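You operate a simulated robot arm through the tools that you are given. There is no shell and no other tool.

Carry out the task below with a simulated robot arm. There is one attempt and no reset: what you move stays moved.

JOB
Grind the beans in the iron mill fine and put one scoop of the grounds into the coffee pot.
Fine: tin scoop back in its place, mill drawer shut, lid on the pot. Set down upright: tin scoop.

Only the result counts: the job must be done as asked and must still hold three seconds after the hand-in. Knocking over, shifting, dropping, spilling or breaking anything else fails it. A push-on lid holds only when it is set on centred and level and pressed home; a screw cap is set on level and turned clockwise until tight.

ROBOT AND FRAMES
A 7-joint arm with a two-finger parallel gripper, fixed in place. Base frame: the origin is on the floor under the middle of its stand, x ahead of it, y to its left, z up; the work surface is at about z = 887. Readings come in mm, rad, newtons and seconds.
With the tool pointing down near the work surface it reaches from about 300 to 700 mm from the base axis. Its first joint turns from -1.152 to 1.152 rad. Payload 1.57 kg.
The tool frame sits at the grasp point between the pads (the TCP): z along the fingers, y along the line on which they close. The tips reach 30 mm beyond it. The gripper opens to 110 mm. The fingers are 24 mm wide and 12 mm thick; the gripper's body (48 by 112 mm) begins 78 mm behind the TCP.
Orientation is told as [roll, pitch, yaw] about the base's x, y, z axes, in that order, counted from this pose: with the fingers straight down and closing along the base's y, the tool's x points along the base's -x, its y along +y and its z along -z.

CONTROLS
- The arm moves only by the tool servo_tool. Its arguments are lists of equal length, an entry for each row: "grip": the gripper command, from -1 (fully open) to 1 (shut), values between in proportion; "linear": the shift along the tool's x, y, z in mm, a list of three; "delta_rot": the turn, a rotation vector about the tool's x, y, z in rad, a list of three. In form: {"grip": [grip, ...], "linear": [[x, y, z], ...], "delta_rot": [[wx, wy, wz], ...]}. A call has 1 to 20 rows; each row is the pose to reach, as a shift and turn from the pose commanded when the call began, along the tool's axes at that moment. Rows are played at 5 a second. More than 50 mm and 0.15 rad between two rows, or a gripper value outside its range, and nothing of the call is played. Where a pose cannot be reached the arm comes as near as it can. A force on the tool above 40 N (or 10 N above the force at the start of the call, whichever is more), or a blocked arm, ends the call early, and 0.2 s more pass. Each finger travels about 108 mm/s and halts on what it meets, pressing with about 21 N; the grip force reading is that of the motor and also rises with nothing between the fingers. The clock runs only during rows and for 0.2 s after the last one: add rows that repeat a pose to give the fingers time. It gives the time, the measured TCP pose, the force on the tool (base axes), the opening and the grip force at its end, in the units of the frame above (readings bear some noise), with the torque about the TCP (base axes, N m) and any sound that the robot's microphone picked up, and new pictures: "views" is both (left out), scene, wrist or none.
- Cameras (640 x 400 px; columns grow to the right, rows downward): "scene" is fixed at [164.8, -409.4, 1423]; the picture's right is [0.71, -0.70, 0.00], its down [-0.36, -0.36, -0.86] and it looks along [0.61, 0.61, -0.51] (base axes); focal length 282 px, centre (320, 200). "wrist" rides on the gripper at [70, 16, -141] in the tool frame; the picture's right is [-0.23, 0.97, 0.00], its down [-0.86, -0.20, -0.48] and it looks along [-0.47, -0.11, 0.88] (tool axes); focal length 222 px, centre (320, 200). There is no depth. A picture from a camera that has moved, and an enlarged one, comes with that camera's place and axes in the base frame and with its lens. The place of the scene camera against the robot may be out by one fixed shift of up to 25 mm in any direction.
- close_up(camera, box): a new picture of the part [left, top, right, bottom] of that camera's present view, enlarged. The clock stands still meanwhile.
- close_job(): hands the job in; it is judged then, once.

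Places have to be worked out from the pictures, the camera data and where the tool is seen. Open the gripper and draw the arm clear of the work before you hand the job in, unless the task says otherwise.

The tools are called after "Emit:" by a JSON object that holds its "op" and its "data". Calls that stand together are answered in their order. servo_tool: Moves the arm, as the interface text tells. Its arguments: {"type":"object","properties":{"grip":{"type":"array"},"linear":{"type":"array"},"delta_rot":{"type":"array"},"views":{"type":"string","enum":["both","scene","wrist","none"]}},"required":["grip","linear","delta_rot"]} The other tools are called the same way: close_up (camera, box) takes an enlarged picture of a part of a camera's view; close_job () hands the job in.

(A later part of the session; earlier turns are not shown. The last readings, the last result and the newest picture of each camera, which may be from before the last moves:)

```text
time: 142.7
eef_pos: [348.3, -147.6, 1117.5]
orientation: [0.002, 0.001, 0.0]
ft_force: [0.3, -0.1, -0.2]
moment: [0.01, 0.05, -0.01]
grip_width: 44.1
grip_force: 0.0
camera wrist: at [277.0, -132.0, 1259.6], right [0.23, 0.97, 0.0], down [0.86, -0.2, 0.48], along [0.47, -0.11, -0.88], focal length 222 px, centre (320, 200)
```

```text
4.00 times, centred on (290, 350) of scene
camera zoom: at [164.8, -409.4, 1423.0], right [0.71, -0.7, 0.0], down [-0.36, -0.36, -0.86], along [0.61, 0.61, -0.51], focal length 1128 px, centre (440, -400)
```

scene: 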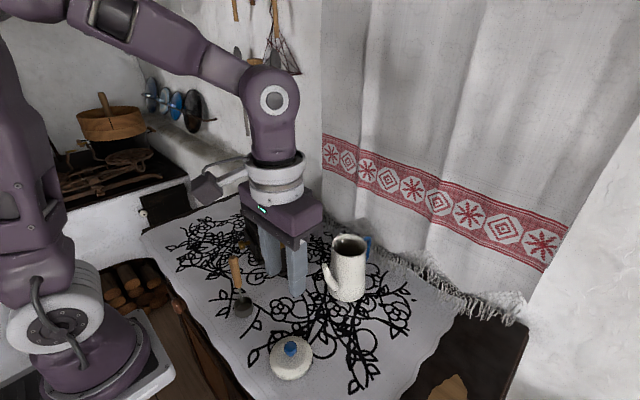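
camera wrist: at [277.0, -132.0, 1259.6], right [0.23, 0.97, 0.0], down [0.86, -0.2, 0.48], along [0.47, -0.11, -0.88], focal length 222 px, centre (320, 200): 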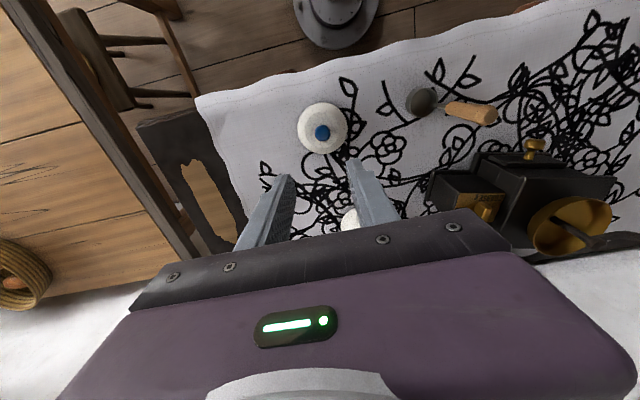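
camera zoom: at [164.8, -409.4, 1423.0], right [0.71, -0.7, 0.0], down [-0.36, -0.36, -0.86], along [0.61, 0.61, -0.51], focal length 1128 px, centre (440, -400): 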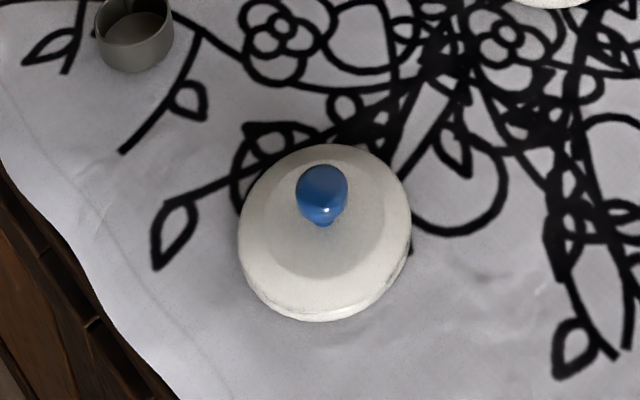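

The lid's knob is at about (347,-145.5), roughly 24 mm across with its top near z≈927. I'll descend around it to just above the lid's dome.

Emit:
{"op": "servo_tool", "data": {"grip": [0.2, 0.2, 0.2, 0.2, 0.2, 0.2], "linear": [[1.3, 2.1, 45], [1.3, 2.1, 90], [1.3, 2.1, 135], [1.3, 2.1, 165], [1.3, 2.1, 177], [1.3, 2.1, 177]], "delta_rot": [[0, 0, 0], [0, 0, 0], [0, 0, 0], [0, 0, 0], [0, 0, 0], [0, 0, 0]], "views": "both"}}

Emit:
{"op": "close_up", "data": {"camera": "scene", "box": [240, 290, 340, 400]}}

Emit:
{"op": "close_up", "data": {"camera": "wrist", "box": [240, 90, 400, 230]}}

```text
time: 144.1
eef_pos: [346.6, -145.2, 942.3]
orientation: [-0.002, 0.002, 0.0]
ft_force: [0.1, 0.6, 0.9]
moment: [0.02, -0.03, 0.03]
grip_width: 44.1
grip_force: 0.1
camera wrist: at [275.0, -129.7, 1083.6], right [0.23, 0.97, 0.0], down [0.86, -0.2, 0.48], along [0.47, -0.11, -0.88], focal length 222 px, centre (320, 200)
```

scene: 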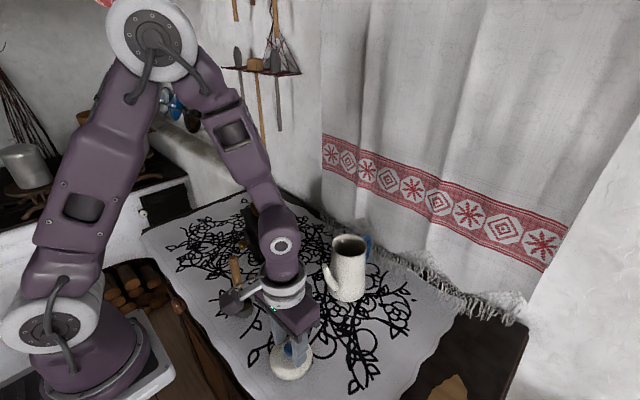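
wrist: 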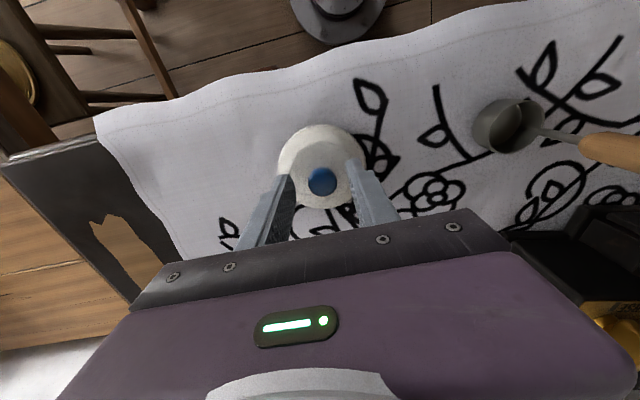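

```text
3.64 times, centred on (290, 345) of scene
camera zoom: at [164.8, -409.4, 1423.0], right [0.71, -0.7, 0.0], down [-0.36, -0.36, -0.86], along [0.61, 0.61, -0.51], focal length 1025 px, centre (429, -327)
```

zoom: 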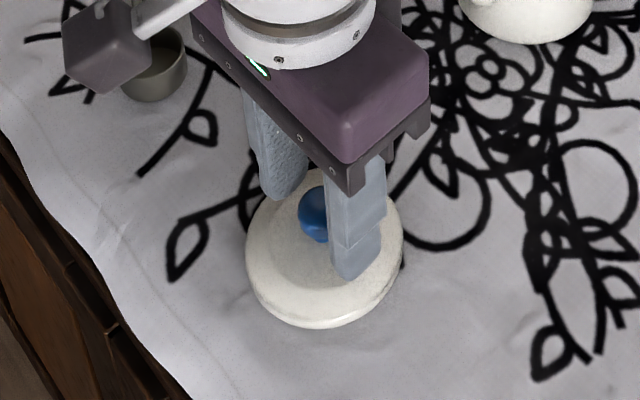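

```text
2.86 times, centred on (320, 160) of wrist
camera zoom: at [275.0, -129.7, 1083.6], right [0.23, 0.97, 0.0], down [0.86, -0.2, 0.48], along [0.47, -0.11, -0.88], focal length 635 px, centre (320, 314)
```

zoom: 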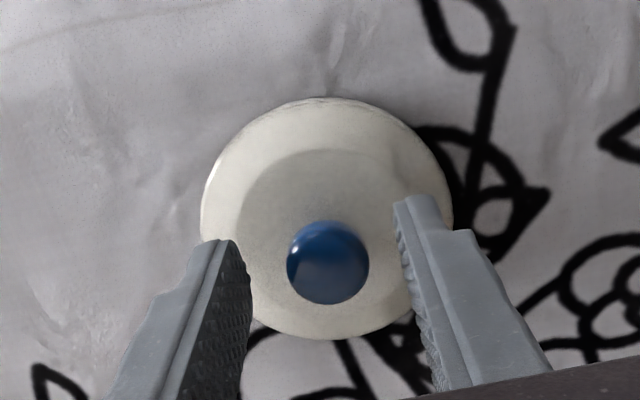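

The knob is about 2 mm toward +y of the finger midpoint. I'll shift, lower 4 mm and close on it.

Emit:
{"op": "servo_tool", "data": {"grip": [0.2, 0.2, 0.4, 0.5, 0.6, 1.0, 1.0, 1.0], "linear": [[0, 1.8, 2], [0, 1.8, 4], [0, 1.8, 4], [0, 1.8, 4], [0, 1.8, 4], [0, 1.8, 4], [0, 1.8, 4], [0, 1.8, 4]], "delta_rot": [[0, 0, 0], [0, 0, 0], [0, 0, 0], [0, 0, 0], [0, 0, 0], [0, 0, 0], [0, 0, 0], [0, 0, 0]], "views": "both"}}

Emit:
{"op": "close_up", "data": {"camera": "wrist", "box": [240, 90, 400, 230]}}

Emit:
{"op": "close_up", "data": {"camera": "scene", "box": [250, 310, 340, 390]}}

```text
time: 145.9
eef_pos: [345.5, -144.0, 938.0]
orientation: [0.001, 0.002, 0.0]
ft_force: [-0.6, 0.2, -0.1]
moment: [-0.02, -0.03, 0.0]
grip_width: 22.7
grip_force: 20.9
camera wrist: at [274.8, -128.0, 1079.9], right [0.23, 0.97, 0.0], down [0.86, -0.2, 0.48], along [0.47, -0.11, -0.88], focal length 222 px, centre (320, 200)
```

scene: 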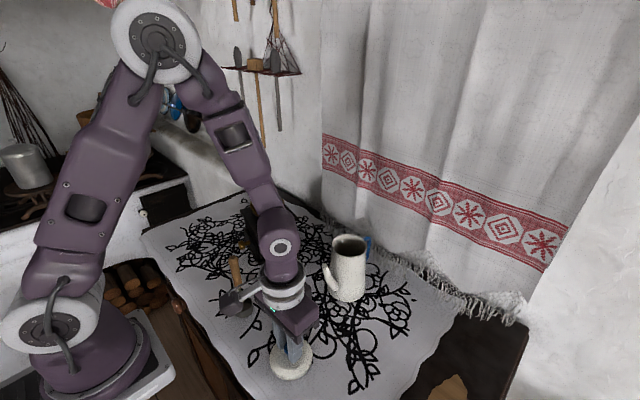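
wrist: 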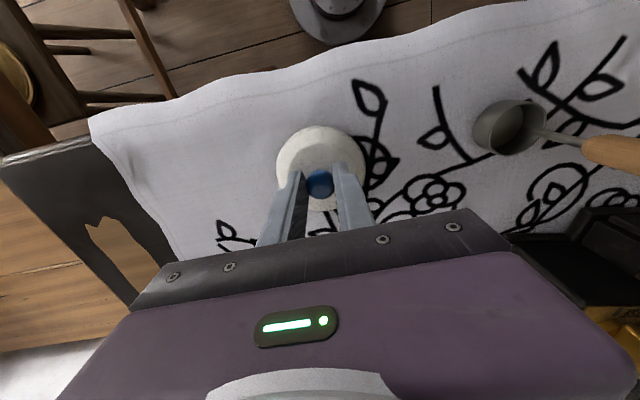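

```text
2.86 times, centred on (320, 160) of wrist
camera zoom: at [274.8, -128.0, 1079.9], right [0.23, 0.97, 0.0], down [0.86, -0.2, 0.48], along [0.47, -0.11, -0.88], focal length 635 px, centre (320, 314)
```

zoom: 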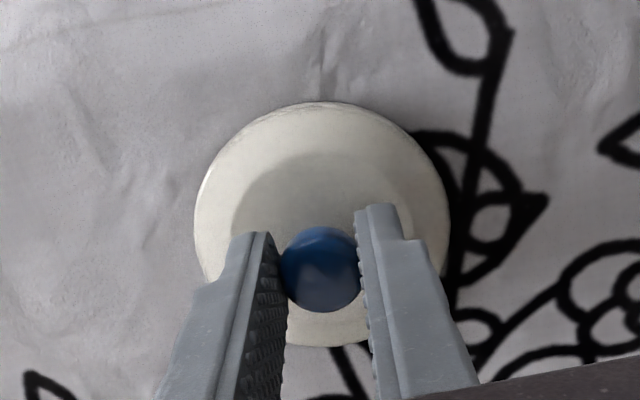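

```text
5.00 times, centred on (295, 350) of scene
camera zoom: at [164.8, -409.4, 1423.0], right [0.71, -0.7, 0.0], down [-0.36, -0.36, -0.86], along [0.61, 0.61, -0.51], focal length 1410 px, centre (445, -550)
```

zoom: 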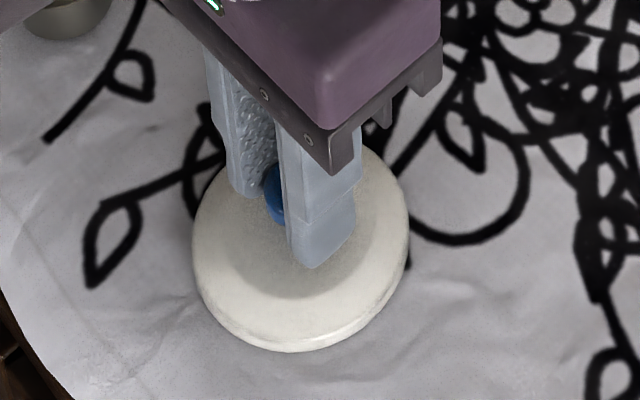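

The lid's knob is gripped (22.7 mm). I'll lift it straight up and check that it hangs level.

Emit:
{"op": "servo_tool", "data": {"grip": [1, 1, 1, 1, 1, 1, 1, 1], "linear": [[0, 0, -8], [0, 0, -25], [0, 0, -55], [0, 0, -90], [0, 0, -130], [0, 0, -170], [0, 0, -210], [0, 0, -210]], "delta_rot": [[0, 0, 0], [0, 0, 0], [0, 0, 0], [0, 0, 0], [0, 0, 0], [0, 0, 0], [0, 0, 0], [0, 0, 0]], "views": "both"}}

Emit:
{"op": "close_up", "data": {"camera": "wrist", "box": [240, 90, 400, 230]}}

Emit:
{"op": "close_up", "data": {"camera": "scene", "box": [220, 190, 360, 330]}}

```text
time: 147.7
eef_pos: [345.1, -143.1, 1148.0]
orientation: [-0.001, 0.001, -0.001]
ft_force: [-0.3, 0.5, -0.8]
moment: [-0.01, 0.01, 0.0]
grip_width: 22.8
grip_force: 20.7
camera wrist: at [274.4, -127.8, 1290.4], right [0.23, 0.97, 0.0], down [0.86, -0.2, 0.48], along [0.46, -0.11, -0.88], focal length 222 px, centre (320, 200)
```

scene: 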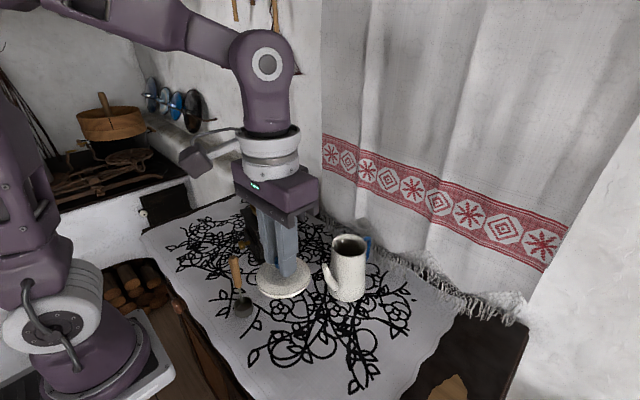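
wrist: 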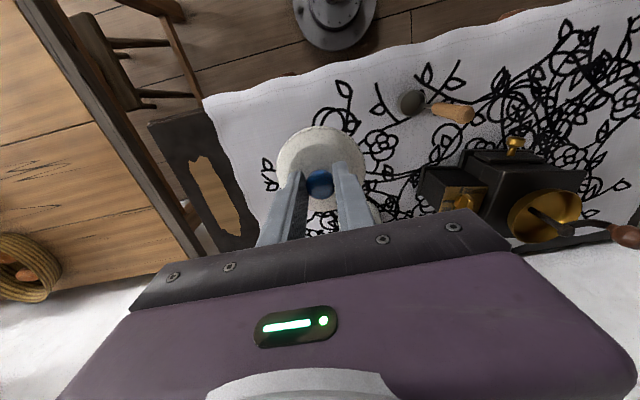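

```text
2.86 times, centred on (320, 160) of wrist
camera zoom: at [274.4, -127.8, 1290.4], right [0.23, 0.97, 0.0], down [0.86, -0.2, 0.48], along [0.46, -0.11, -0.88], focal length 635 px, centre (320, 314)
```

zoom: 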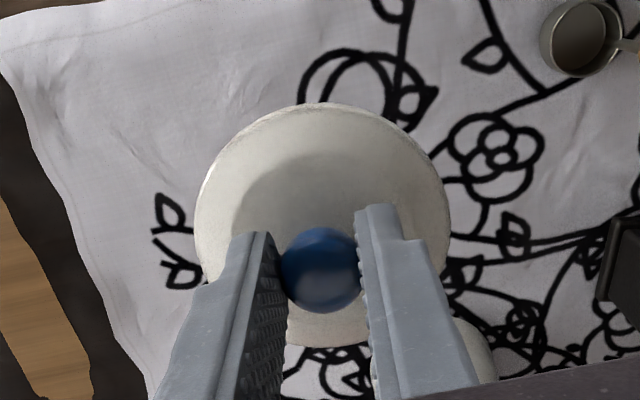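

```text
2.86 times, centred on (290, 260) of scene
camera zoom: at [164.8, -409.4, 1423.0], right [0.71, -0.7, 0.0], down [-0.36, -0.36, -0.86], along [0.61, 0.61, -0.51], focal length 806 px, centre (406, 29)
```

zoom: 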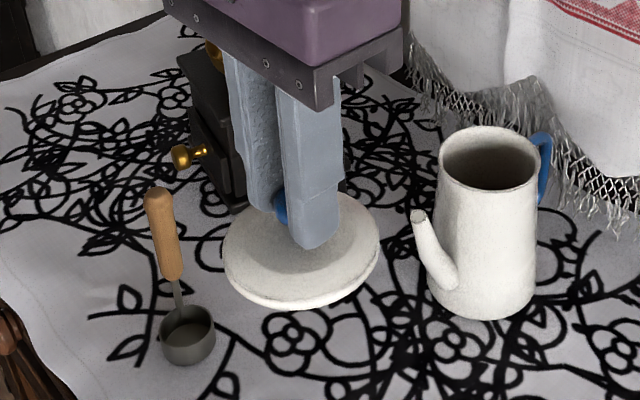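

The lid hangs level. I'll carry it over to above the pot at about (547,-105), then check alignment.

Emit:
{"op": "servo_tool", "data": {"grip": [1, 1, 1, 1, 1, 1, 1], "linear": [[-34, 6, 0], [-68, 13, 0], [-102, 19, 0], [-136, 26, 0], [-170, 32, 0], [-202, 38, 0], [-202, 38, 0]], "delta_rot": [[0, 0, 0], [0, 0, 0], [0, 0, 0], [0, 0, 0], [0, 0, 0], [0, 0, 0], [0, 0, 0]], "views": "both"}}

Emit:
{"op": "close_up", "data": {"camera": "wrist", "box": [240, 70, 400, 210]}}

Emit:
{"op": "close_up", "data": {"camera": "scene", "box": [290, 170, 420, 310]}}

```text
time: 149.3
eef_pos: [548.9, -106.1, 1147.8]
orientation: [0.0, 0.002, -0.002]
ft_force: [-0.4, -0.3, -0.3]
moment: [-0.01, 0.03, 0.01]
grip_width: 22.6
grip_force: 20.8
camera wrist: at [478.1, -90.1, 1289.4], right [0.23, 0.97, 0.0], down [0.86, -0.2, 0.48], along [0.47, -0.11, -0.88], focal length 222 px, centre (320, 200)
```

scene: 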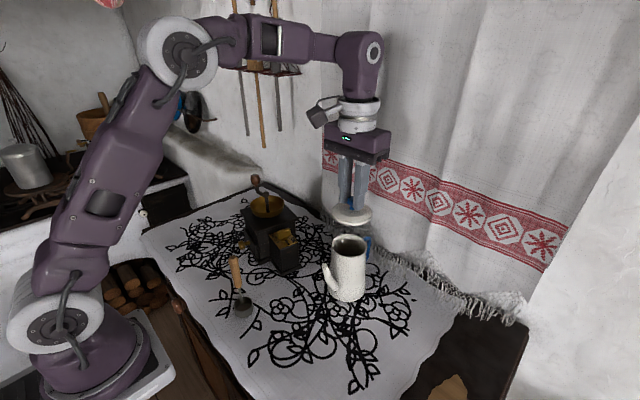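
wrist: 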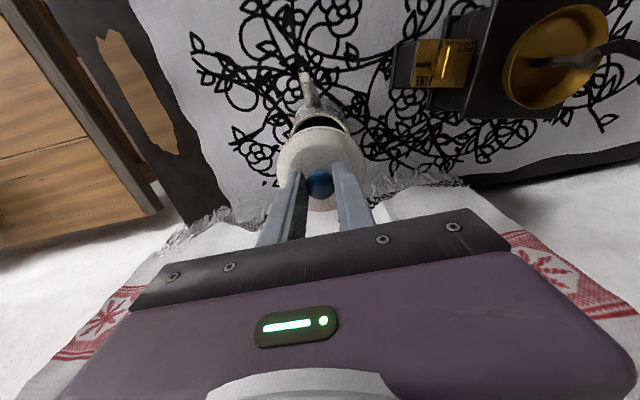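

```text
2.86 times, centred on (320, 140) of wrist
camera zoom: at [478.1, -90.1, 1289.4], right [0.23, 0.97, 0.0], down [0.86, -0.2, 0.48], along [0.47, -0.11, -0.88], focal length 635 px, centre (320, 371)
```

zoom: 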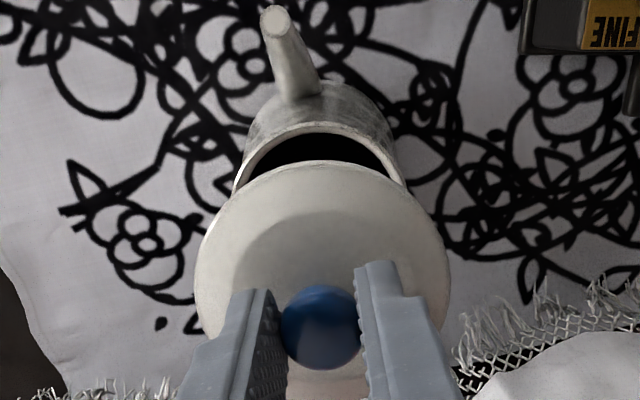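

```text
2.86 times, centred on (355, 240) of scene
camera zoom: at [164.8, -409.4, 1423.0], right [0.71, -0.7, 0.0], down [-0.36, -0.36, -0.86], along [0.61, 0.61, -0.51], focal length 806 px, centre (220, 86)
```

zoom: 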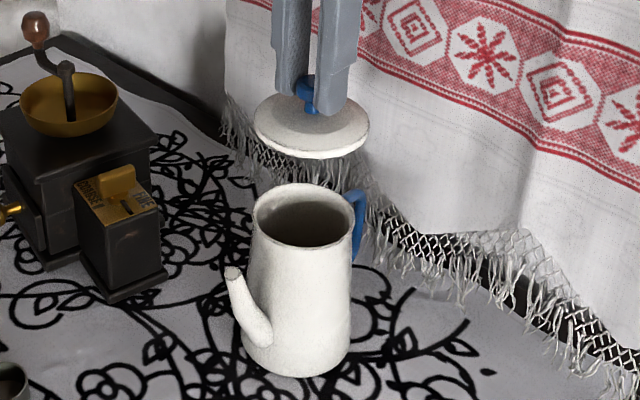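

The views show the lid about 2 mm too far in +x. I'll correct that and lower to a few mm above the rim.

Emit:
{"op": "servo_tool", "data": {"grip": [1, 1, 1, 1, 1], "linear": [[2.2, 0.4, 0], [2.2, 0.4, 30], [2.2, 0.4, 55], [2.2, 0.4, 73], [2.2, 0.4, 73]], "delta_rot": [[0, 0, 0], [0, 0, 0], [0, 0, 0], [0, 0, 0], [0, 0, 0]], "views": "both"}}

Emit:
{"op": "close_up", "data": {"camera": "scene", "box": [310, 210, 390, 280]}}

Emit:
{"op": "close_up", "data": {"camera": "wrist", "box": [240, 70, 400, 210]}}

```text
time: 150.5
eef_pos: [545.1, -105.9, 1074.9]
orientation: [0.001, 0.002, 0.001]
ft_force: [-0.6, -0.4, -0.8]
moment: [0.0, 0.02, 0.01]
grip_width: 22.7
grip_force: 21.3
camera wrist: at [474.5, -90.2, 1216.3], right [0.23, 0.97, 0.0], down [0.86, -0.2, 0.48], along [0.47, -0.11, -0.88], focal length 222 px, centre (320, 200)
```

scene: 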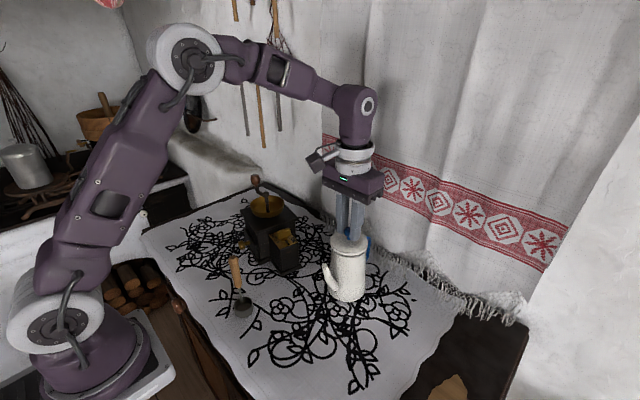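
wrist: 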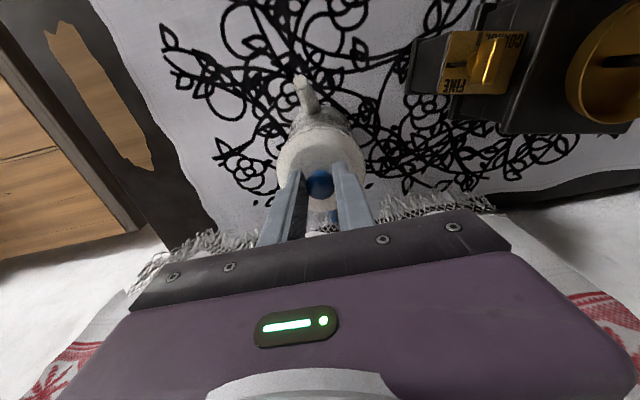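

```text
5.71 times, centred on (350, 245) of scene
camera zoom: at [164.8, -409.4, 1423.0], right [0.71, -0.7, 0.0], down [-0.36, -0.36, -0.86], along [0.61, 0.61, -0.51], focal length 1611 px, centre (149, -57)
```

zoom: 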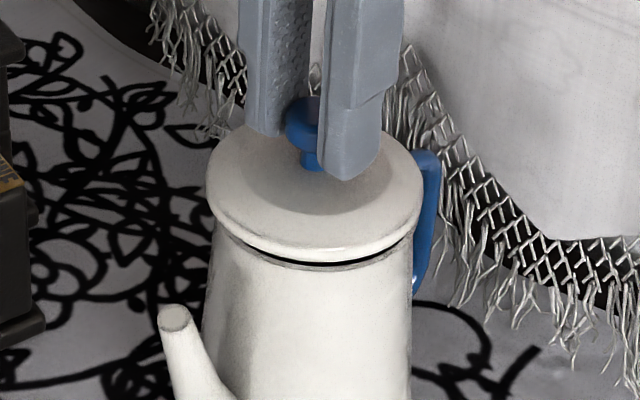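

```text
2.86 times, centred on (320, 140) of wrist
camera zoom: at [474.5, -90.2, 1216.3], right [0.23, 0.97, 0.0], down [0.86, -0.2, 0.48], along [0.47, -0.11, -0.88], focal length 635 px, centre (320, 371)
```

zoom: 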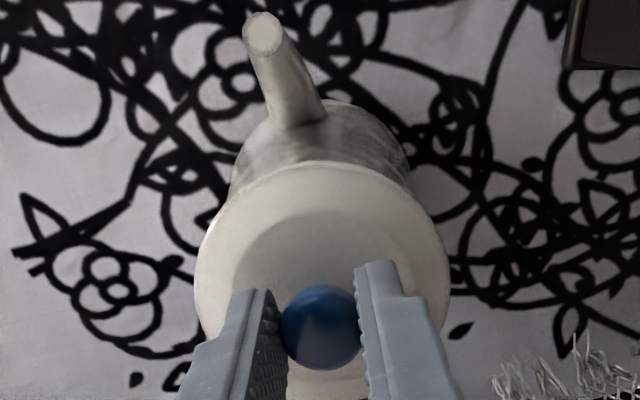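

Alignment looks good from both views, with the gap under the lid about 9 mm. I'll lower slowly toward contact.

Emit:
{"op": "servo_tool", "data": {"grip": [1, 1, 1, 1, 1, 1], "linear": [[-0.5, 0.2, 2], [-0.5, 0.2, 4], [-0.5, 0.2, 6], [-0.5, 0.2, 7.5], [-0.5, 0.2, 8.5], [-0.5, 0.2, 8.5]], "delta_rot": [[0, 0, 0], [0, 0, 0], [0, 0, 0], [0, 0, 0], [0, 0, 0], [0, 0, 0]], "views": "none"}}

Emit:
{"op": "close_up", "data": {"camera": "scene", "box": [310, 210, 390, 280]}}

```text
time: 151.9
eef_pos: [545.7, -106.0, 1067.6]
orientation: [-0.002, -0.004, 0.001]
ft_force: [5.5, -0.2, 24.5]
moment: [0.02, -0.2, 0.05]
grip_width: 22.8
grip_force: 20.9
heard: snap
```

```text
5.71 times, centred on (350, 245) of scene
camera zoom: at [164.5, -409.3, 1423.1], right [0.71, -0.7, 0.0], down [-0.36, -0.36, -0.86], along [0.61, 0.61, -0.51], focal length 1611 px, centre (149, -57)
```

zoom: 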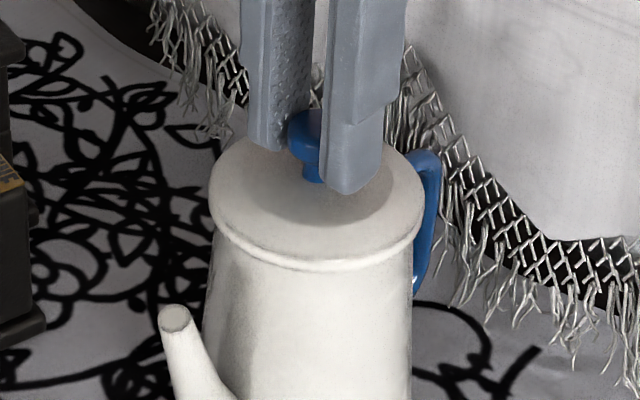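

I heard a "snap" at 24 N, and the gap is closed, so the lid is home. I'll open the fingers and check before withdrawing.

Emit:
{"op": "servo_tool", "data": {"grip": [0.55, 0.4, 0.2, 0.1, 0.1], "linear": [[0, 0, -0.5], [0, 0, -0.5], [0, 0, -0.5], [0, 0, -0.5], [0, 0, -0.5]], "delta_rot": [[0, 0, 0], [0, 0, 0], [0, 0, 0], [0, 0, 0], [0, 0, 0]], "views": "none"}}

Emit:
{"op": "close_up", "data": {"camera": "scene", "box": [310, 210, 390, 280]}}

```text
time: 153.1
eef_pos: [546.3, -105.2, 1066.2]
orientation: [0.0, 0.001, 0.0]
ft_force: [0.5, -0.7, 0.3]
moment: [0.01, 0.01, -0.01]
grip_width: 49.6
grip_force: 0.0
```

```text
5.71 times, centred on (350, 245) of scene
camera zoom: at [164.8, -409.4, 1423.0], right [0.71, -0.7, 0.0], down [-0.36, -0.36, -0.86], along [0.61, 0.61, -0.51], focal length 1611 px, centre (149, -57)
```

zoom: 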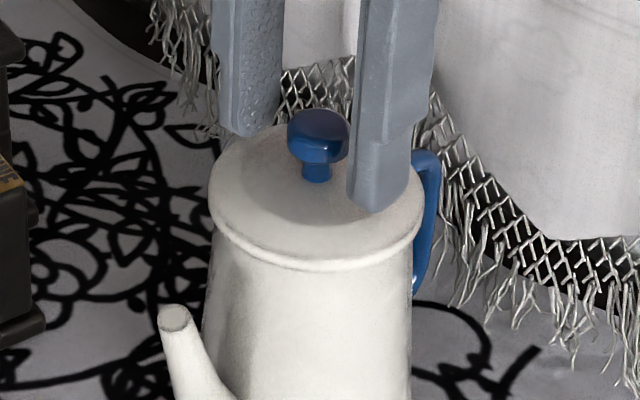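

The lid is seated flush. I'll rise clear and take stock of everything.

Emit:
{"op": "servo_tool", "data": {"grip": [0.1, 0.1, 0.1, 0.1, 0.1], "linear": [[0, 0, -30], [0, 0, -65], [0, 0, -100], [0, 0, -130], [0, 0, -130]], "delta_rot": [[0, 0, 0], [0, 0, 0], [0, 0, 0], [0, 0, 0], [0, 0, 0]], "views": "both"}}

Emit:
{"op": "close_up", "data": {"camera": "scene", "box": [210, 180, 410, 320]}}

Emit:
{"op": "close_up", "data": {"camera": "wrist", "box": [240, 60, 420, 200]}}

```text
time: 154.3
eef_pos: [546.9, -105.3, 1196.7]
orientation: [-0.003, 0.002, 0.0]
ft_force: [-0.3, -0.4, 0.5]
moment: [0.02, 0.0, -0.02]
grip_width: 49.3
grip_force: 0.0
camera wrist: at [476.1, -90.5, 1337.9], right [0.23, 0.97, 0.0], down [0.86, -0.2, 0.48], along [0.47, -0.11, -0.88], focal length 222 px, centre (320, 200)
```

scene: 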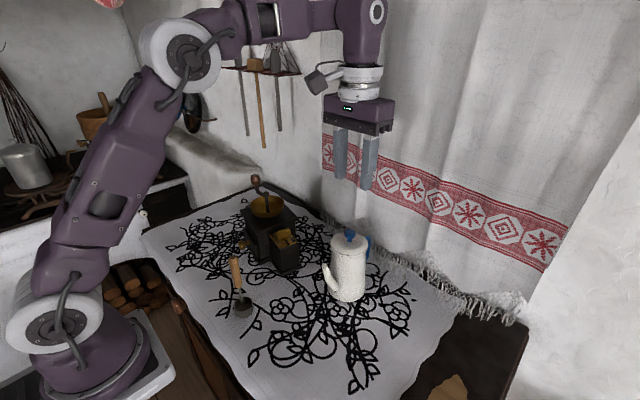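
wrist: 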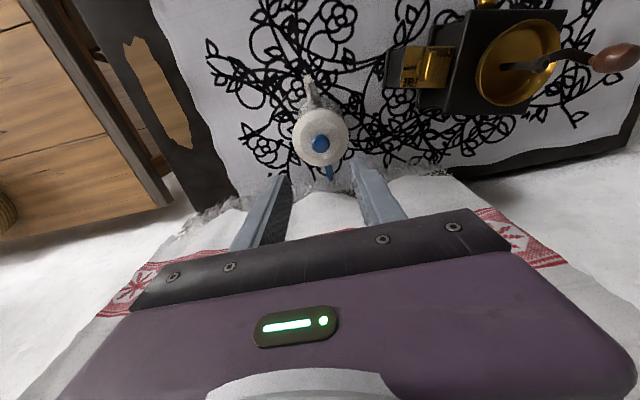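

```text
2.86 times, centred on (310, 250) of scene
camera zoom: at [164.8, -409.4, 1423.0], right [0.71, -0.7, 0.0], down [-0.36, -0.36, -0.86], along [0.61, 0.61, -0.51], focal length 806 px, centre (349, 57)
```

zoom: 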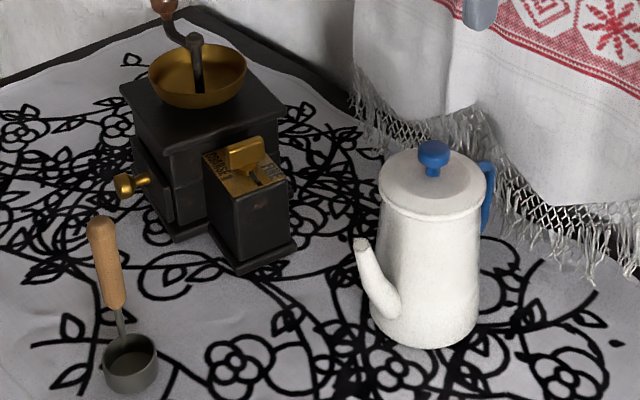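

```text
2.86 times, centred on (330, 130) of wrist
camera zoom: at [476.1, -90.5, 1337.9], right [0.23, 0.97, 0.0], down [0.86, -0.2, 0.48], along [0.47, -0.11, -0.88], focal length 635 px, centre (291, 400)
```

zoom: 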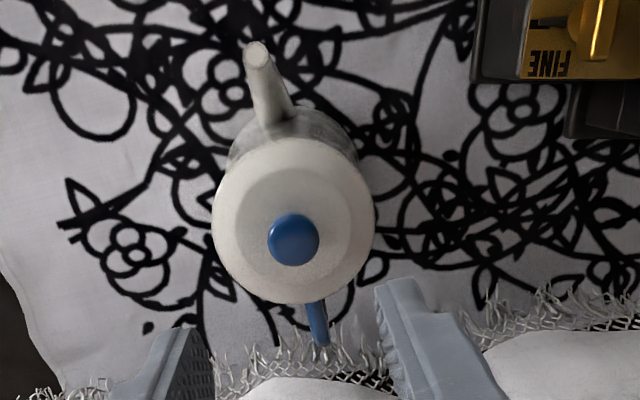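

Everything is in place: lid on, drawer shut, scoop upright, setting on FINE, nothing spilled. The mill still sits about 17 mm and 13° off where it stood, so I'd like to nudge it back. First I'll measure its pose from above.

Emit:
{"op": "servo_tool", "data": {"grip": [0.3, 0.6, 1, 1, 1, 1, 1], "linear": [[13, 41, -5], [26, 82, -5], [39, 123, -5], [52, 164, -5], [65, 205, -5], [77, 245, -5], [77, 245, -5]], "delta_rot": [[0, 0, 0], [0, 0, 0], [0, 0, 0], [0, 0, 0], [0, 0, 0], [0, 0, 0], [0, 0, 0]], "views": "both"}}

Emit:
{"op": "close_up", "data": {"camera": "wrist", "box": [220, 40, 420, 210]}}

```text
time: 155.9
eef_pos: [470.4, 140.2, 1203.9]
orientation: [-0.001, 0.002, -0.001]
ft_force: [-0.3, 0.2, -0.3]
moment: [-0.02, 0.01, -0.03]
grip_width: 0.0
grip_force: 21.2
camera wrist: at [400.2, 155.7, 1345.7], right [0.23, 0.97, 0.0], down [0.86, -0.2, 0.48], along [0.46, -0.11, -0.88], focal length 222 px, centre (320, 200)
```

scene: 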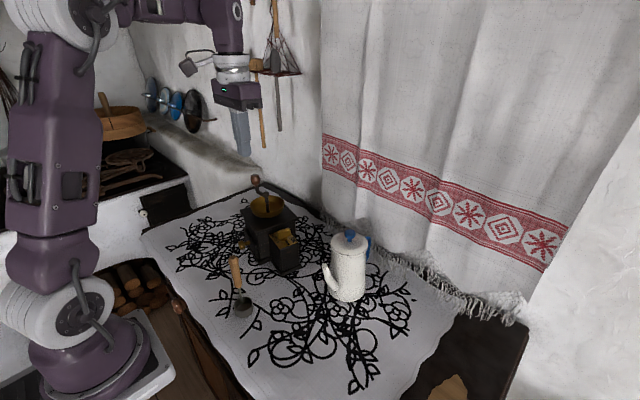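
wrist: 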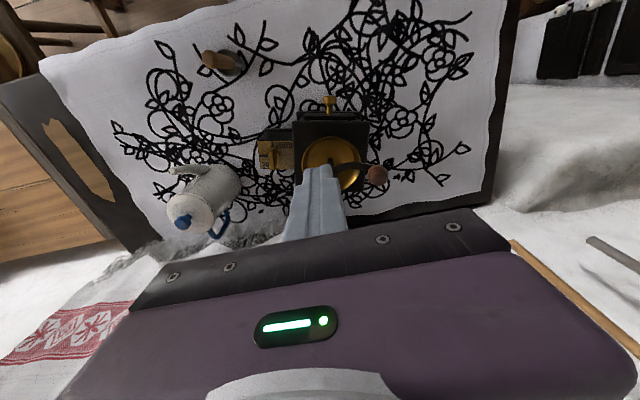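

```text
2.35 times, centred on (320, 125) of wrist
camera zoom: at [400.2, 155.7, 1345.7], right [0.23, 0.97, 0.0], down [0.86, -0.2, 0.48], along [0.46, -0.11, -0.88], focal length 523 px, centre (320, 376)
```

zoom: 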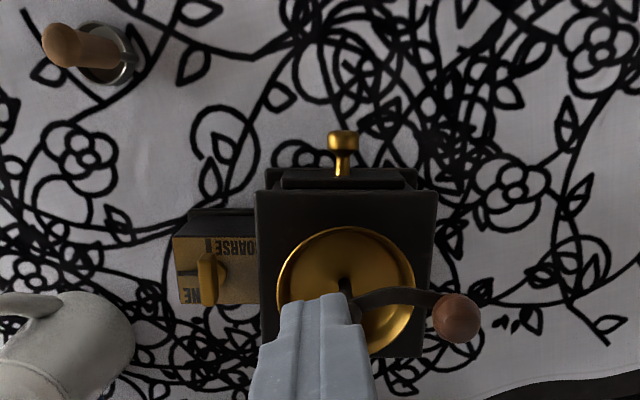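

The mill's centre is about (18,8.6) mm and -12° from where it stood. I'll nudge it back gently. First I'll turn the crank clear by pushing its knob clockwise round to its original side (-y), which worked before without moving the mill.

Emit:
{"op": "servo_tool", "data": {"grip": [1, 1, 1, 1, 1, 1, 1, 1, 1, 1, 1, 1, 1, 1, 1, 1, 1], "linear": [[-8, 28, 30], [-16.8, 56.8, 64], [-16.8, 56.8, 105], [-16.8, 56.8, 120], [-31.2, 62.5, 120], [-46.6, 64.3, 120], [-62, 62, 120], [-76.2, 55.8, 120], [-88.4, 46.1, 120], [-97.6, 33.6, 120], [-103.3, 19.2, 120], [-105.1, 3.8, 120], [-102.8, -11.6, 120], [-96.6, -25.8, 120], [-86.9, -38, 120], [-74.4, -47.2, 120], [-67.9, -50.4, 120]], "delta_rot": [[0, 0, 0], [0, 0, 0], [0, 0, 0], [0, 0, 0], [0, 0, 0], [0, 0, 0], [0, 0, 0], [0, 0, 0], [0, 0, 0], [0, 0, 0], [0, 0, 0], [0, 0, 0], [0, 0, 0], [0, 0, 0], [0, 0, 0], [0, 0, 0], [0, 0, 0]], "views": "both"}}

Emit:
{"op": "close_up", "data": {"camera": "scene", "box": [210, 180, 310, 280]}}

Emit:
{"op": "close_up", "data": {"camera": "wrist", "box": [220, 40, 460, 210]}}

```text
time: 159.5
eef_pos: [536.7, 88.3, 1080.9]
orientation: [-0.002, 0.001, 0.001]
ft_force: [0.3, 0.4, 0.0]
moment: [-0.01, -0.04, 0.0]
grip_width: 0.1
grip_force: 20.8
camera wrist: at [465.9, 104.2, 1223.0], right [0.23, 0.97, 0.0], down [0.86, -0.2, 0.48], along [0.47, -0.11, -0.88], focal length 222 px, centre (320, 200)
```

scene: 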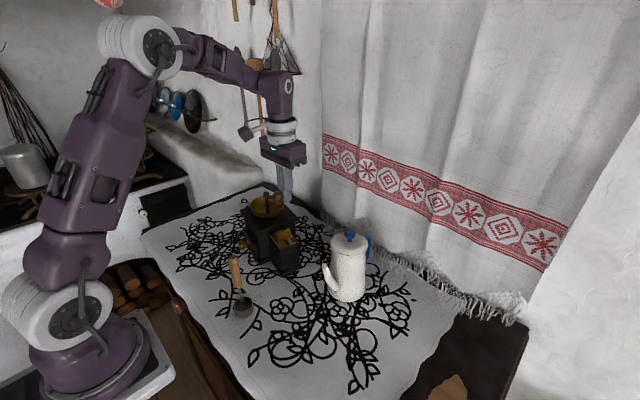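
wrist: 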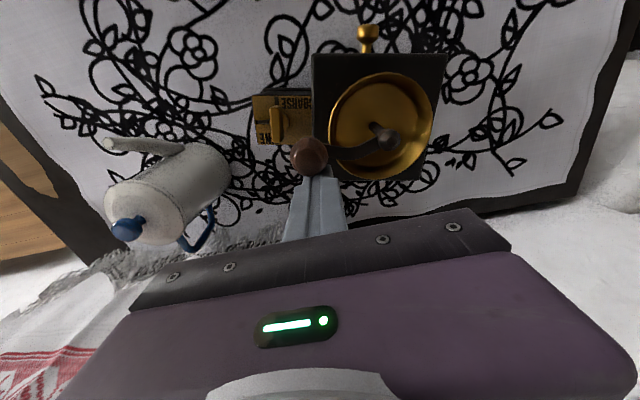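

```text
4.00 times, centred on (260, 230) of scene
camera zoom: at [164.8, -409.4, 1423.0], right [0.71, -0.7, 0.0], down [-0.36, -0.36, -0.86], along [0.61, 0.61, -0.51], focal length 1128 px, centre (560, 80)
```

zoom: 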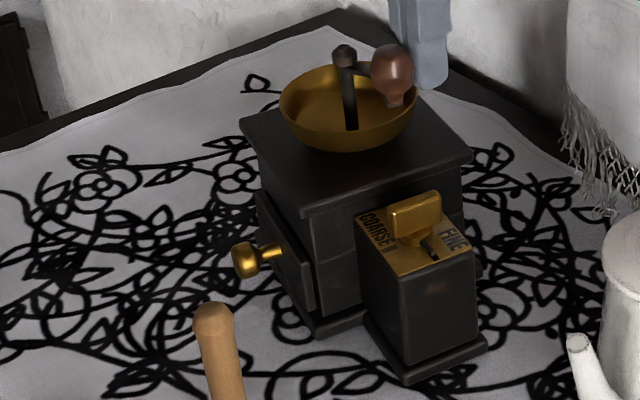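

```text
2.35 times, centred on (340, 125) of wrist
camera zoom: at [465.9, 104.2, 1223.0], right [0.23, 0.97, 0.0], down [0.86, -0.2, 0.48], along [0.47, -0.11, -0.88], focal length 523 px, centre (273, 376)
```

zoom: 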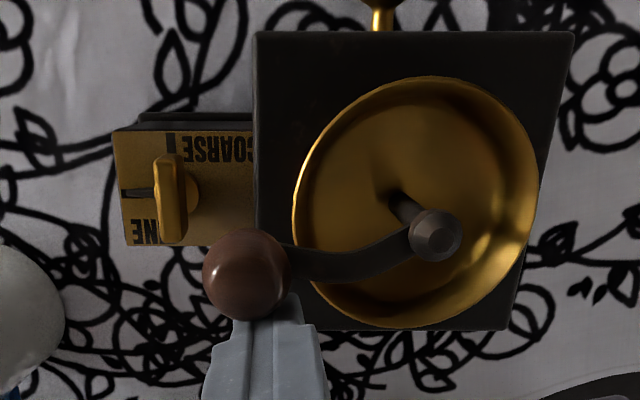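

The crank now points to its original side and the mill didn't move. I'll come up and around to the mill's +y side, near its front corner, with fingers closed.

Emit:
{"op": "servo_tool", "data": {"grip": [1, 1, 1, 1, 1, 1, 1, 1, 1, 1], "linear": [[0, 0, -40], [0, 0, -60], [10, 45, -60], [20, 90, -60], [32, 130, -60], [42.3, 147, -60], [42.3, 147, -15], [42.3, 147, 30], [42.3, 147, 75], [42.3, 147, 116]], "delta_rot": [[0, 0, 0], [0, 0, 0], [0, 0, 0.04], [0, 0, 0.08], [0, 0, 0.12], [0, 0, 0.12], [0, 0, 0.12], [0, 0, 0.12], [0, 0, 0.12], [0, 0, 0.12]], "views": "both"}}

Emit:
{"op": "close_up", "data": {"camera": "scene", "box": [210, 170, 310, 270]}}

Emit:
{"op": "close_up", "data": {"camera": "wrist", "box": [180, 40, 420, 220]}}

```text
time: 161.7
eef_pos: [495.0, 235.6, 965.5]
orientation: [0.0, 0.001, -0.12]
ft_force: [-1.3, -0.5, 0.5]
moment: [-0.01, 0.01, 0.02]
grip_width: 0.0
grip_force: 21.0
camera wrist: at [427.0, 258.9, 1107.8], right [0.34, 0.94, 0.0], down [0.83, -0.3, 0.48], along [0.45, -0.16, -0.88], focal length 222 px, centre (320, 200)
```

scene: 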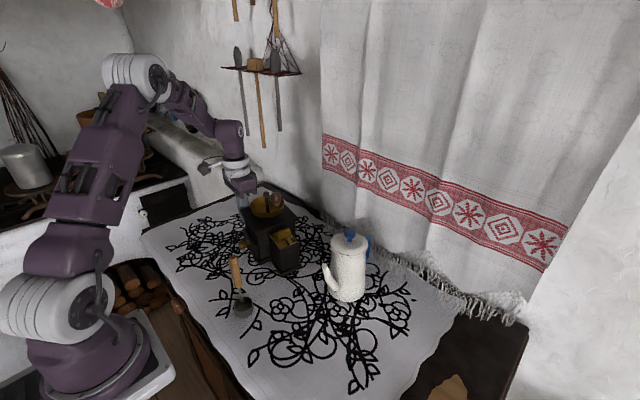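
wrist: 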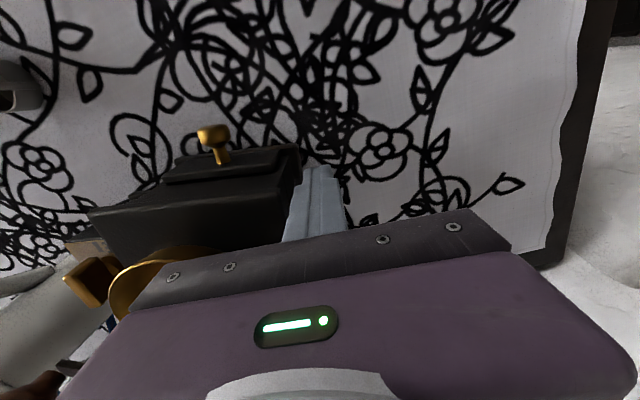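

```text
4.00 times, centred on (260, 220) of scene
camera zoom: at [164.8, -409.4, 1423.0], right [0.71, -0.7, 0.0], down [-0.36, -0.36, -0.86], along [0.61, 0.61, -0.51], focal length 1128 px, centre (560, 120)
```

zoom: 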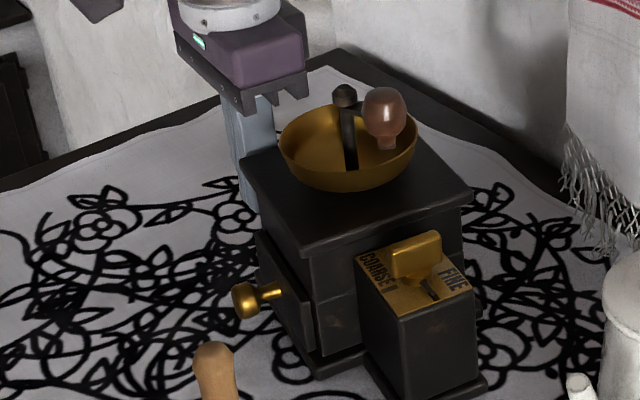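

```text
2.22 times, centred on (300, 130) of wrist
camera zoom: at [427.0, 258.9, 1107.8], right [0.34, 0.94, 0.0], down [0.83, -0.3, 0.48], along [0.45, -0.16, -0.88], focal length 494 px, centre (364, 356)
```

zoom: 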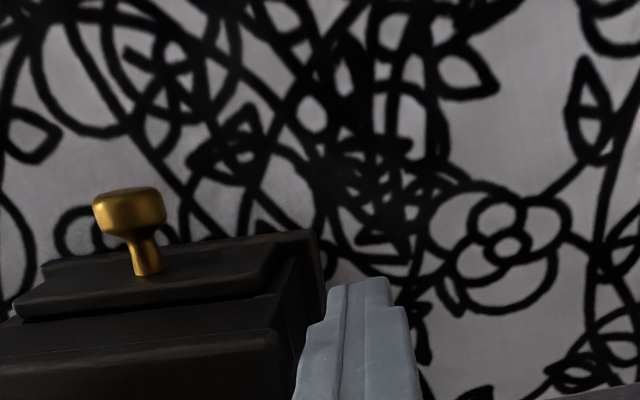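

The finger is beside the front corner of the mill's +y face. I'll push gently along the face normal, in small steps, and check.

Emit:
{"op": "servo_tool", "data": {"grip": [1, 1, 1, 1, 1, 1, 1], "linear": [[0.3, -3, 0], [0.7, -6, 0], [1, -8.9, 0], [1.3, -11.9, 0], [1.6, -13.9, 0], [1.8, -15.9, 0], [2, -17.9, 0]], "delta_rot": [[0, 0, 0], [0, 0, 0], [0, 0, 0], [0, 0, 0], [0, 0, 0], [0, 0, 0], [0, 0, 0]], "views": "scene"}}

Emit:
{"op": "close_up", "data": {"camera": "scene", "box": [210, 170, 310, 270]}}

```text
time: 163.3
eef_pos: [490.3, 217.9, 966.3]
orientation: [-0.002, 0.001, -0.121]
ft_force: [-4.0, 18.6, 5.6]
moment: [-0.54, -0.05, -0.3]
grip_width: 0.0
grip_force: 21.0
```

scene: 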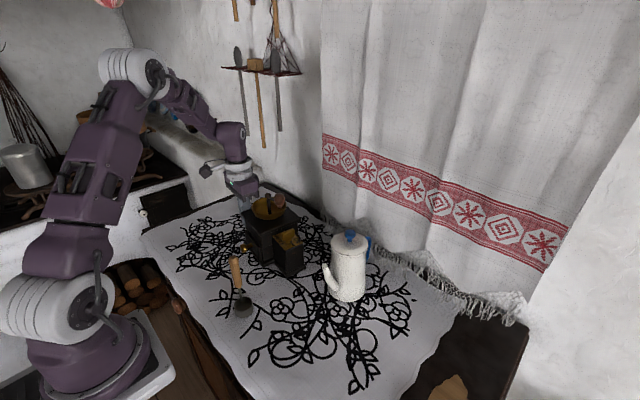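

```text
4.00 times, centred on (260, 220) of scene
camera zoom: at [164.6, -408.9, 1423.2], right [0.71, -0.7, 0.0], down [-0.36, -0.36, -0.86], along [0.61, 0.61, -0.51], focal length 1128 px, centre (560, 120)
```

zoom: 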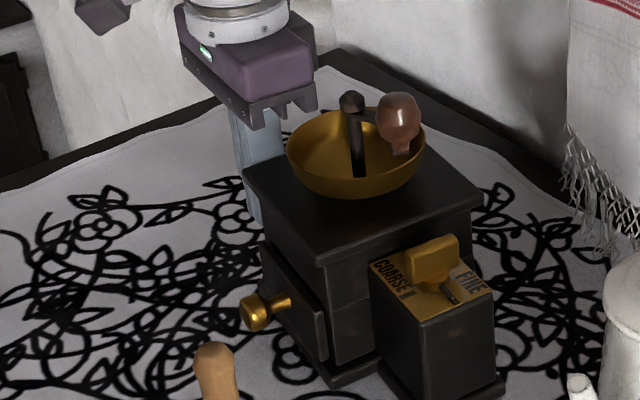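

The mill is sliding and turning back as intended (about 18 N). I'll push another 8 mm.

Emit:
{"op": "servo_tool", "data": {"grip": [1, 1, 1, 1, 1], "linear": [[0.2, -2, 0], [0.4, -4, 0], [0.7, -6, 0], [0.9, -8, 0], [0.9, -8, 0]], "delta_rot": [[0, 0, 0], [0, 0, 0], [0, 0, 0], [0, 0, 0], [0, 0, 0]], "views": "scene"}}

Emit:
{"op": "close_up", "data": {"camera": "scene", "box": [210, 170, 310, 270]}}

Emit:
{"op": "close_up", "data": {"camera": "wrist", "box": [180, 40, 420, 220]}}

```text
time: 164.5
eef_pos: [487.8, 210.1, 965.9]
orientation: [0.0, 0.001, -0.12]
ft_force: [-1.1, 17.0, 5.4]
moment: [-0.47, 0.01, -0.29]
grip_width: 0.2
grip_force: 21.0
```

scene: 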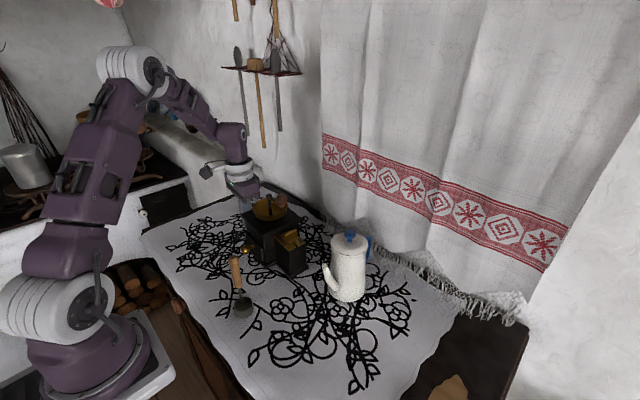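

```text
4.00 times, centred on (260, 220) of scene
camera zoom: at [164.7, -408.9, 1423.2], right [0.71, -0.7, 0.0], down [-0.36, -0.36, -0.86], along [0.61, 0.61, -0.51], focal length 1128 px, centre (560, 120)
```

zoom: 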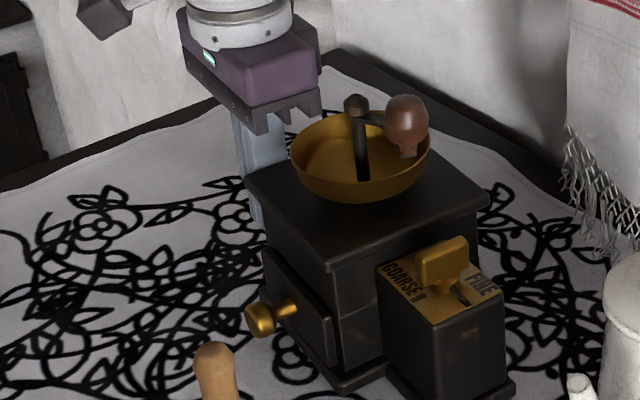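

```text
2.22 times, centred on (300, 130) of wrist
camera zoom: at [419.7, 234.0, 1107.6], right [0.34, 0.94, 0.0], down [0.83, -0.3, 0.48], along [0.45, -0.16, -0.88], focal length 494 px, centre (364, 356)
```

zoom: 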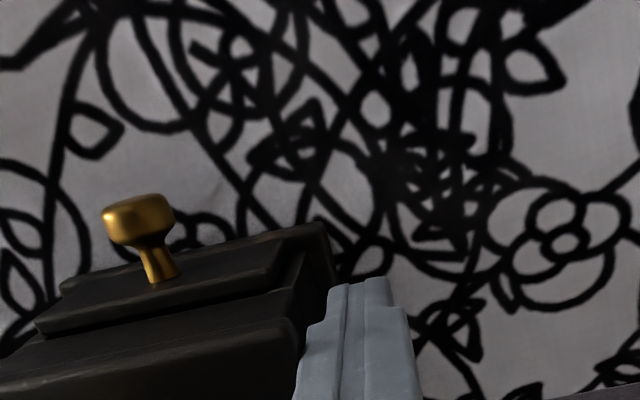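

The mill has moved well in y and turned several degrees. I'll back off and take the same overhead view as before to measure precisely.

Emit:
{"op": "servo_tool", "data": {"grip": [1, 1, 1, 1, 1, 1, 1, 1, 1, 1], "linear": [[-1, 10, 0], [-2, 20, 0], [-2, 20, -45], [-2, 20, -90], [-2, 20, -135], [-2, 20, -180], [4, -15, -238], [10, -50, -238], [15, -71, -238], [15, -71, -238]], "delta_rot": [[0, 0, 0], [0, 0, 0], [0, 0, 0], [0, 0, 0], [0, 0, 0], [0, 0, -0.04], [0, 0, -0.08], [0, 0, -0.12], [0, 0, -0.12], [0, 0, -0.12]], "views": "both"}}

Emit:
{"op": "close_up", "data": {"camera": "wrist", "box": [220, 40, 420, 210]}}

Emit:
{"op": "close_up", "data": {"camera": "scene", "box": [210, 180, 310, 280]}}

```text
refused: row 7 steps farther than a row can; nothing moved
```

```text
2.35 times, centred on (320, 125) of wrist
camera zoom: at [419.7, 234.0, 1107.6], right [0.34, 0.94, 0.0], down [0.83, -0.3, 0.48], along [0.45, -0.16, -0.88], focal length 523 px, centre (320, 376)
```

zoom: 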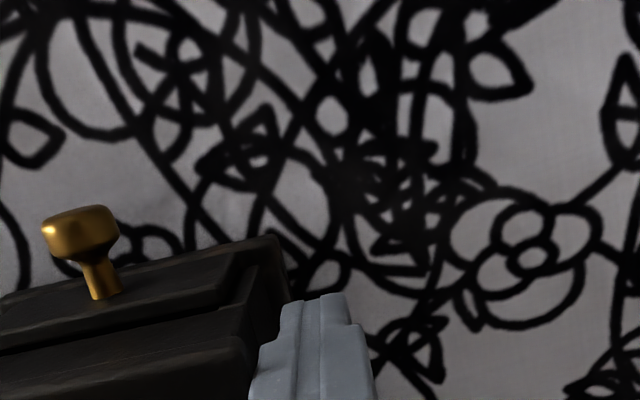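

```text
4.00 times, centred on (260, 230) of scene
camera zoom: at [164.7, -408.9, 1423.2], right [0.71, -0.7, 0.0], down [-0.36, -0.36, -0.86], along [0.61, 0.61, -0.51], focal length 1128 px, centre (560, 80)
```

zoom: 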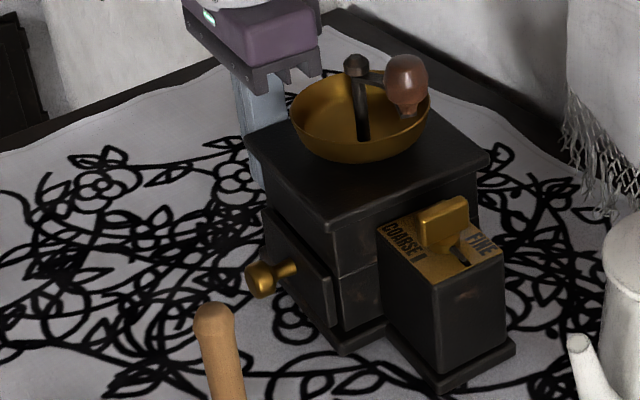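

The call was refused because one row's step was too long, and nothing moved. I'll resend the back-off and rise with shorter steps.

Emit:
{"op": "servo_tool", "data": {"grip": [1, 1, 1, 1, 1, 1, 1, 1, 1, 1, 1], "linear": [[-1, 10, 0], [-2, 20, 0], [-2, 20, -45], [-2, 20, -90], [-2, 20, -135], [-2, 20, -180], [0, 10, -220], [4, -15, -238], [10, -50, -238], [15, -71, -238], [15, -71, -238]], "delta_rot": [[0, 0, 0], [0, 0, 0], [0, 0, 0], [0, 0, 0], [0, 0, 0], [0, 0, -0.04], [0, 0, -0.08], [0, 0, -0.12], [0, 0, -0.12], [0, 0, -0.12], [0, 0, -0.12]], "views": "both"}}

Emit:
{"op": "close_up", "data": {"camera": "wrist", "box": [220, 40, 420, 210]}}

Emit:
{"op": "close_up", "data": {"camera": "scene", "box": [210, 180, 310, 280]}}

```text
time: 166.9
eef_pos: [463.7, 140.5, 1204.2]
orientation: [0.001, 0.0, 0.0]
ft_force: [0.5, 0.0, -0.8]
moment: [0.0, -0.02, -0.02]
grip_width: 0.0
grip_force: 20.8
camera wrist: at [393.7, 156.3, 1345.9], right [0.23, 0.97, 0.0], down [0.86, -0.2, 0.48], along [0.47, -0.11, -0.88], focal length 222 px, centre (320, 200)
```

scene: 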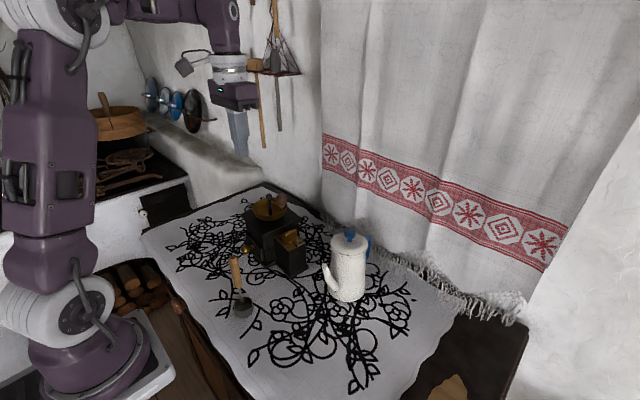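
wrist: 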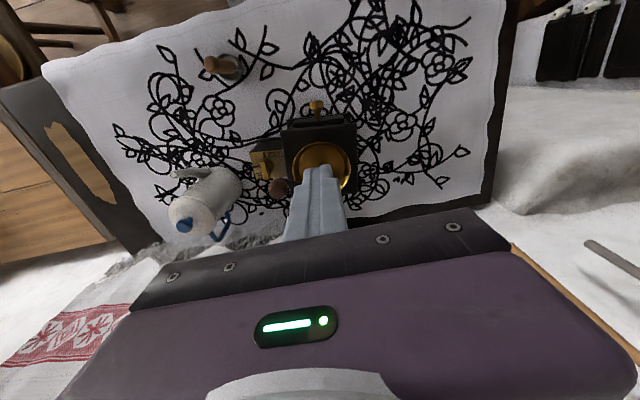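

```text
2.35 times, centred on (320, 125) of wrist
camera zoom: at [393.7, 156.3, 1345.9], right [0.23, 0.97, 0.0], down [0.86, -0.2, 0.48], along [0.47, -0.11, -0.88], focal length 523 px, centre (320, 376)
```

zoom: 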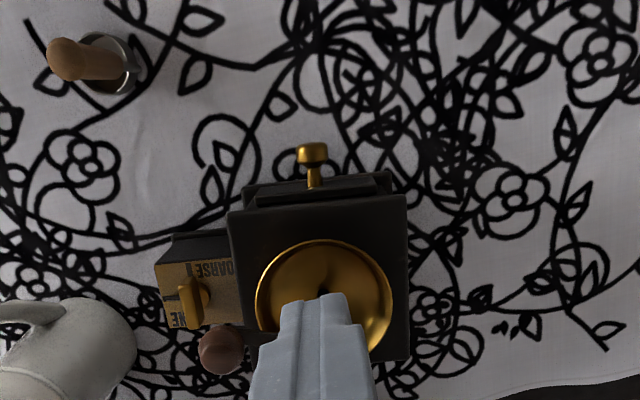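

```text
4.00 times, centred on (260, 230) of scene
camera zoom: at [164.8, -409.4, 1423.0], right [0.71, -0.7, 0.0], down [-0.36, -0.36, -0.86], along [0.61, 0.61, -0.51], focal length 1128 px, centre (560, 80)
```

zoom: 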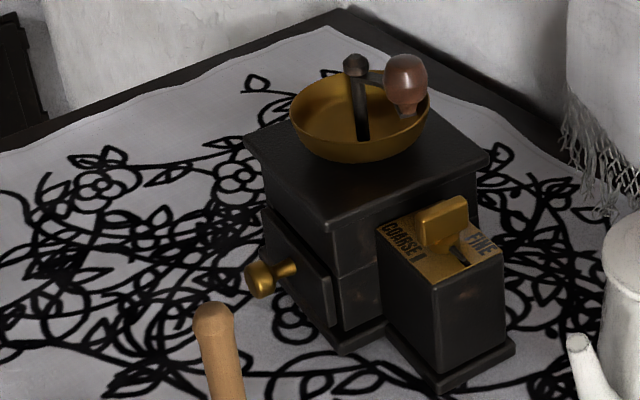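

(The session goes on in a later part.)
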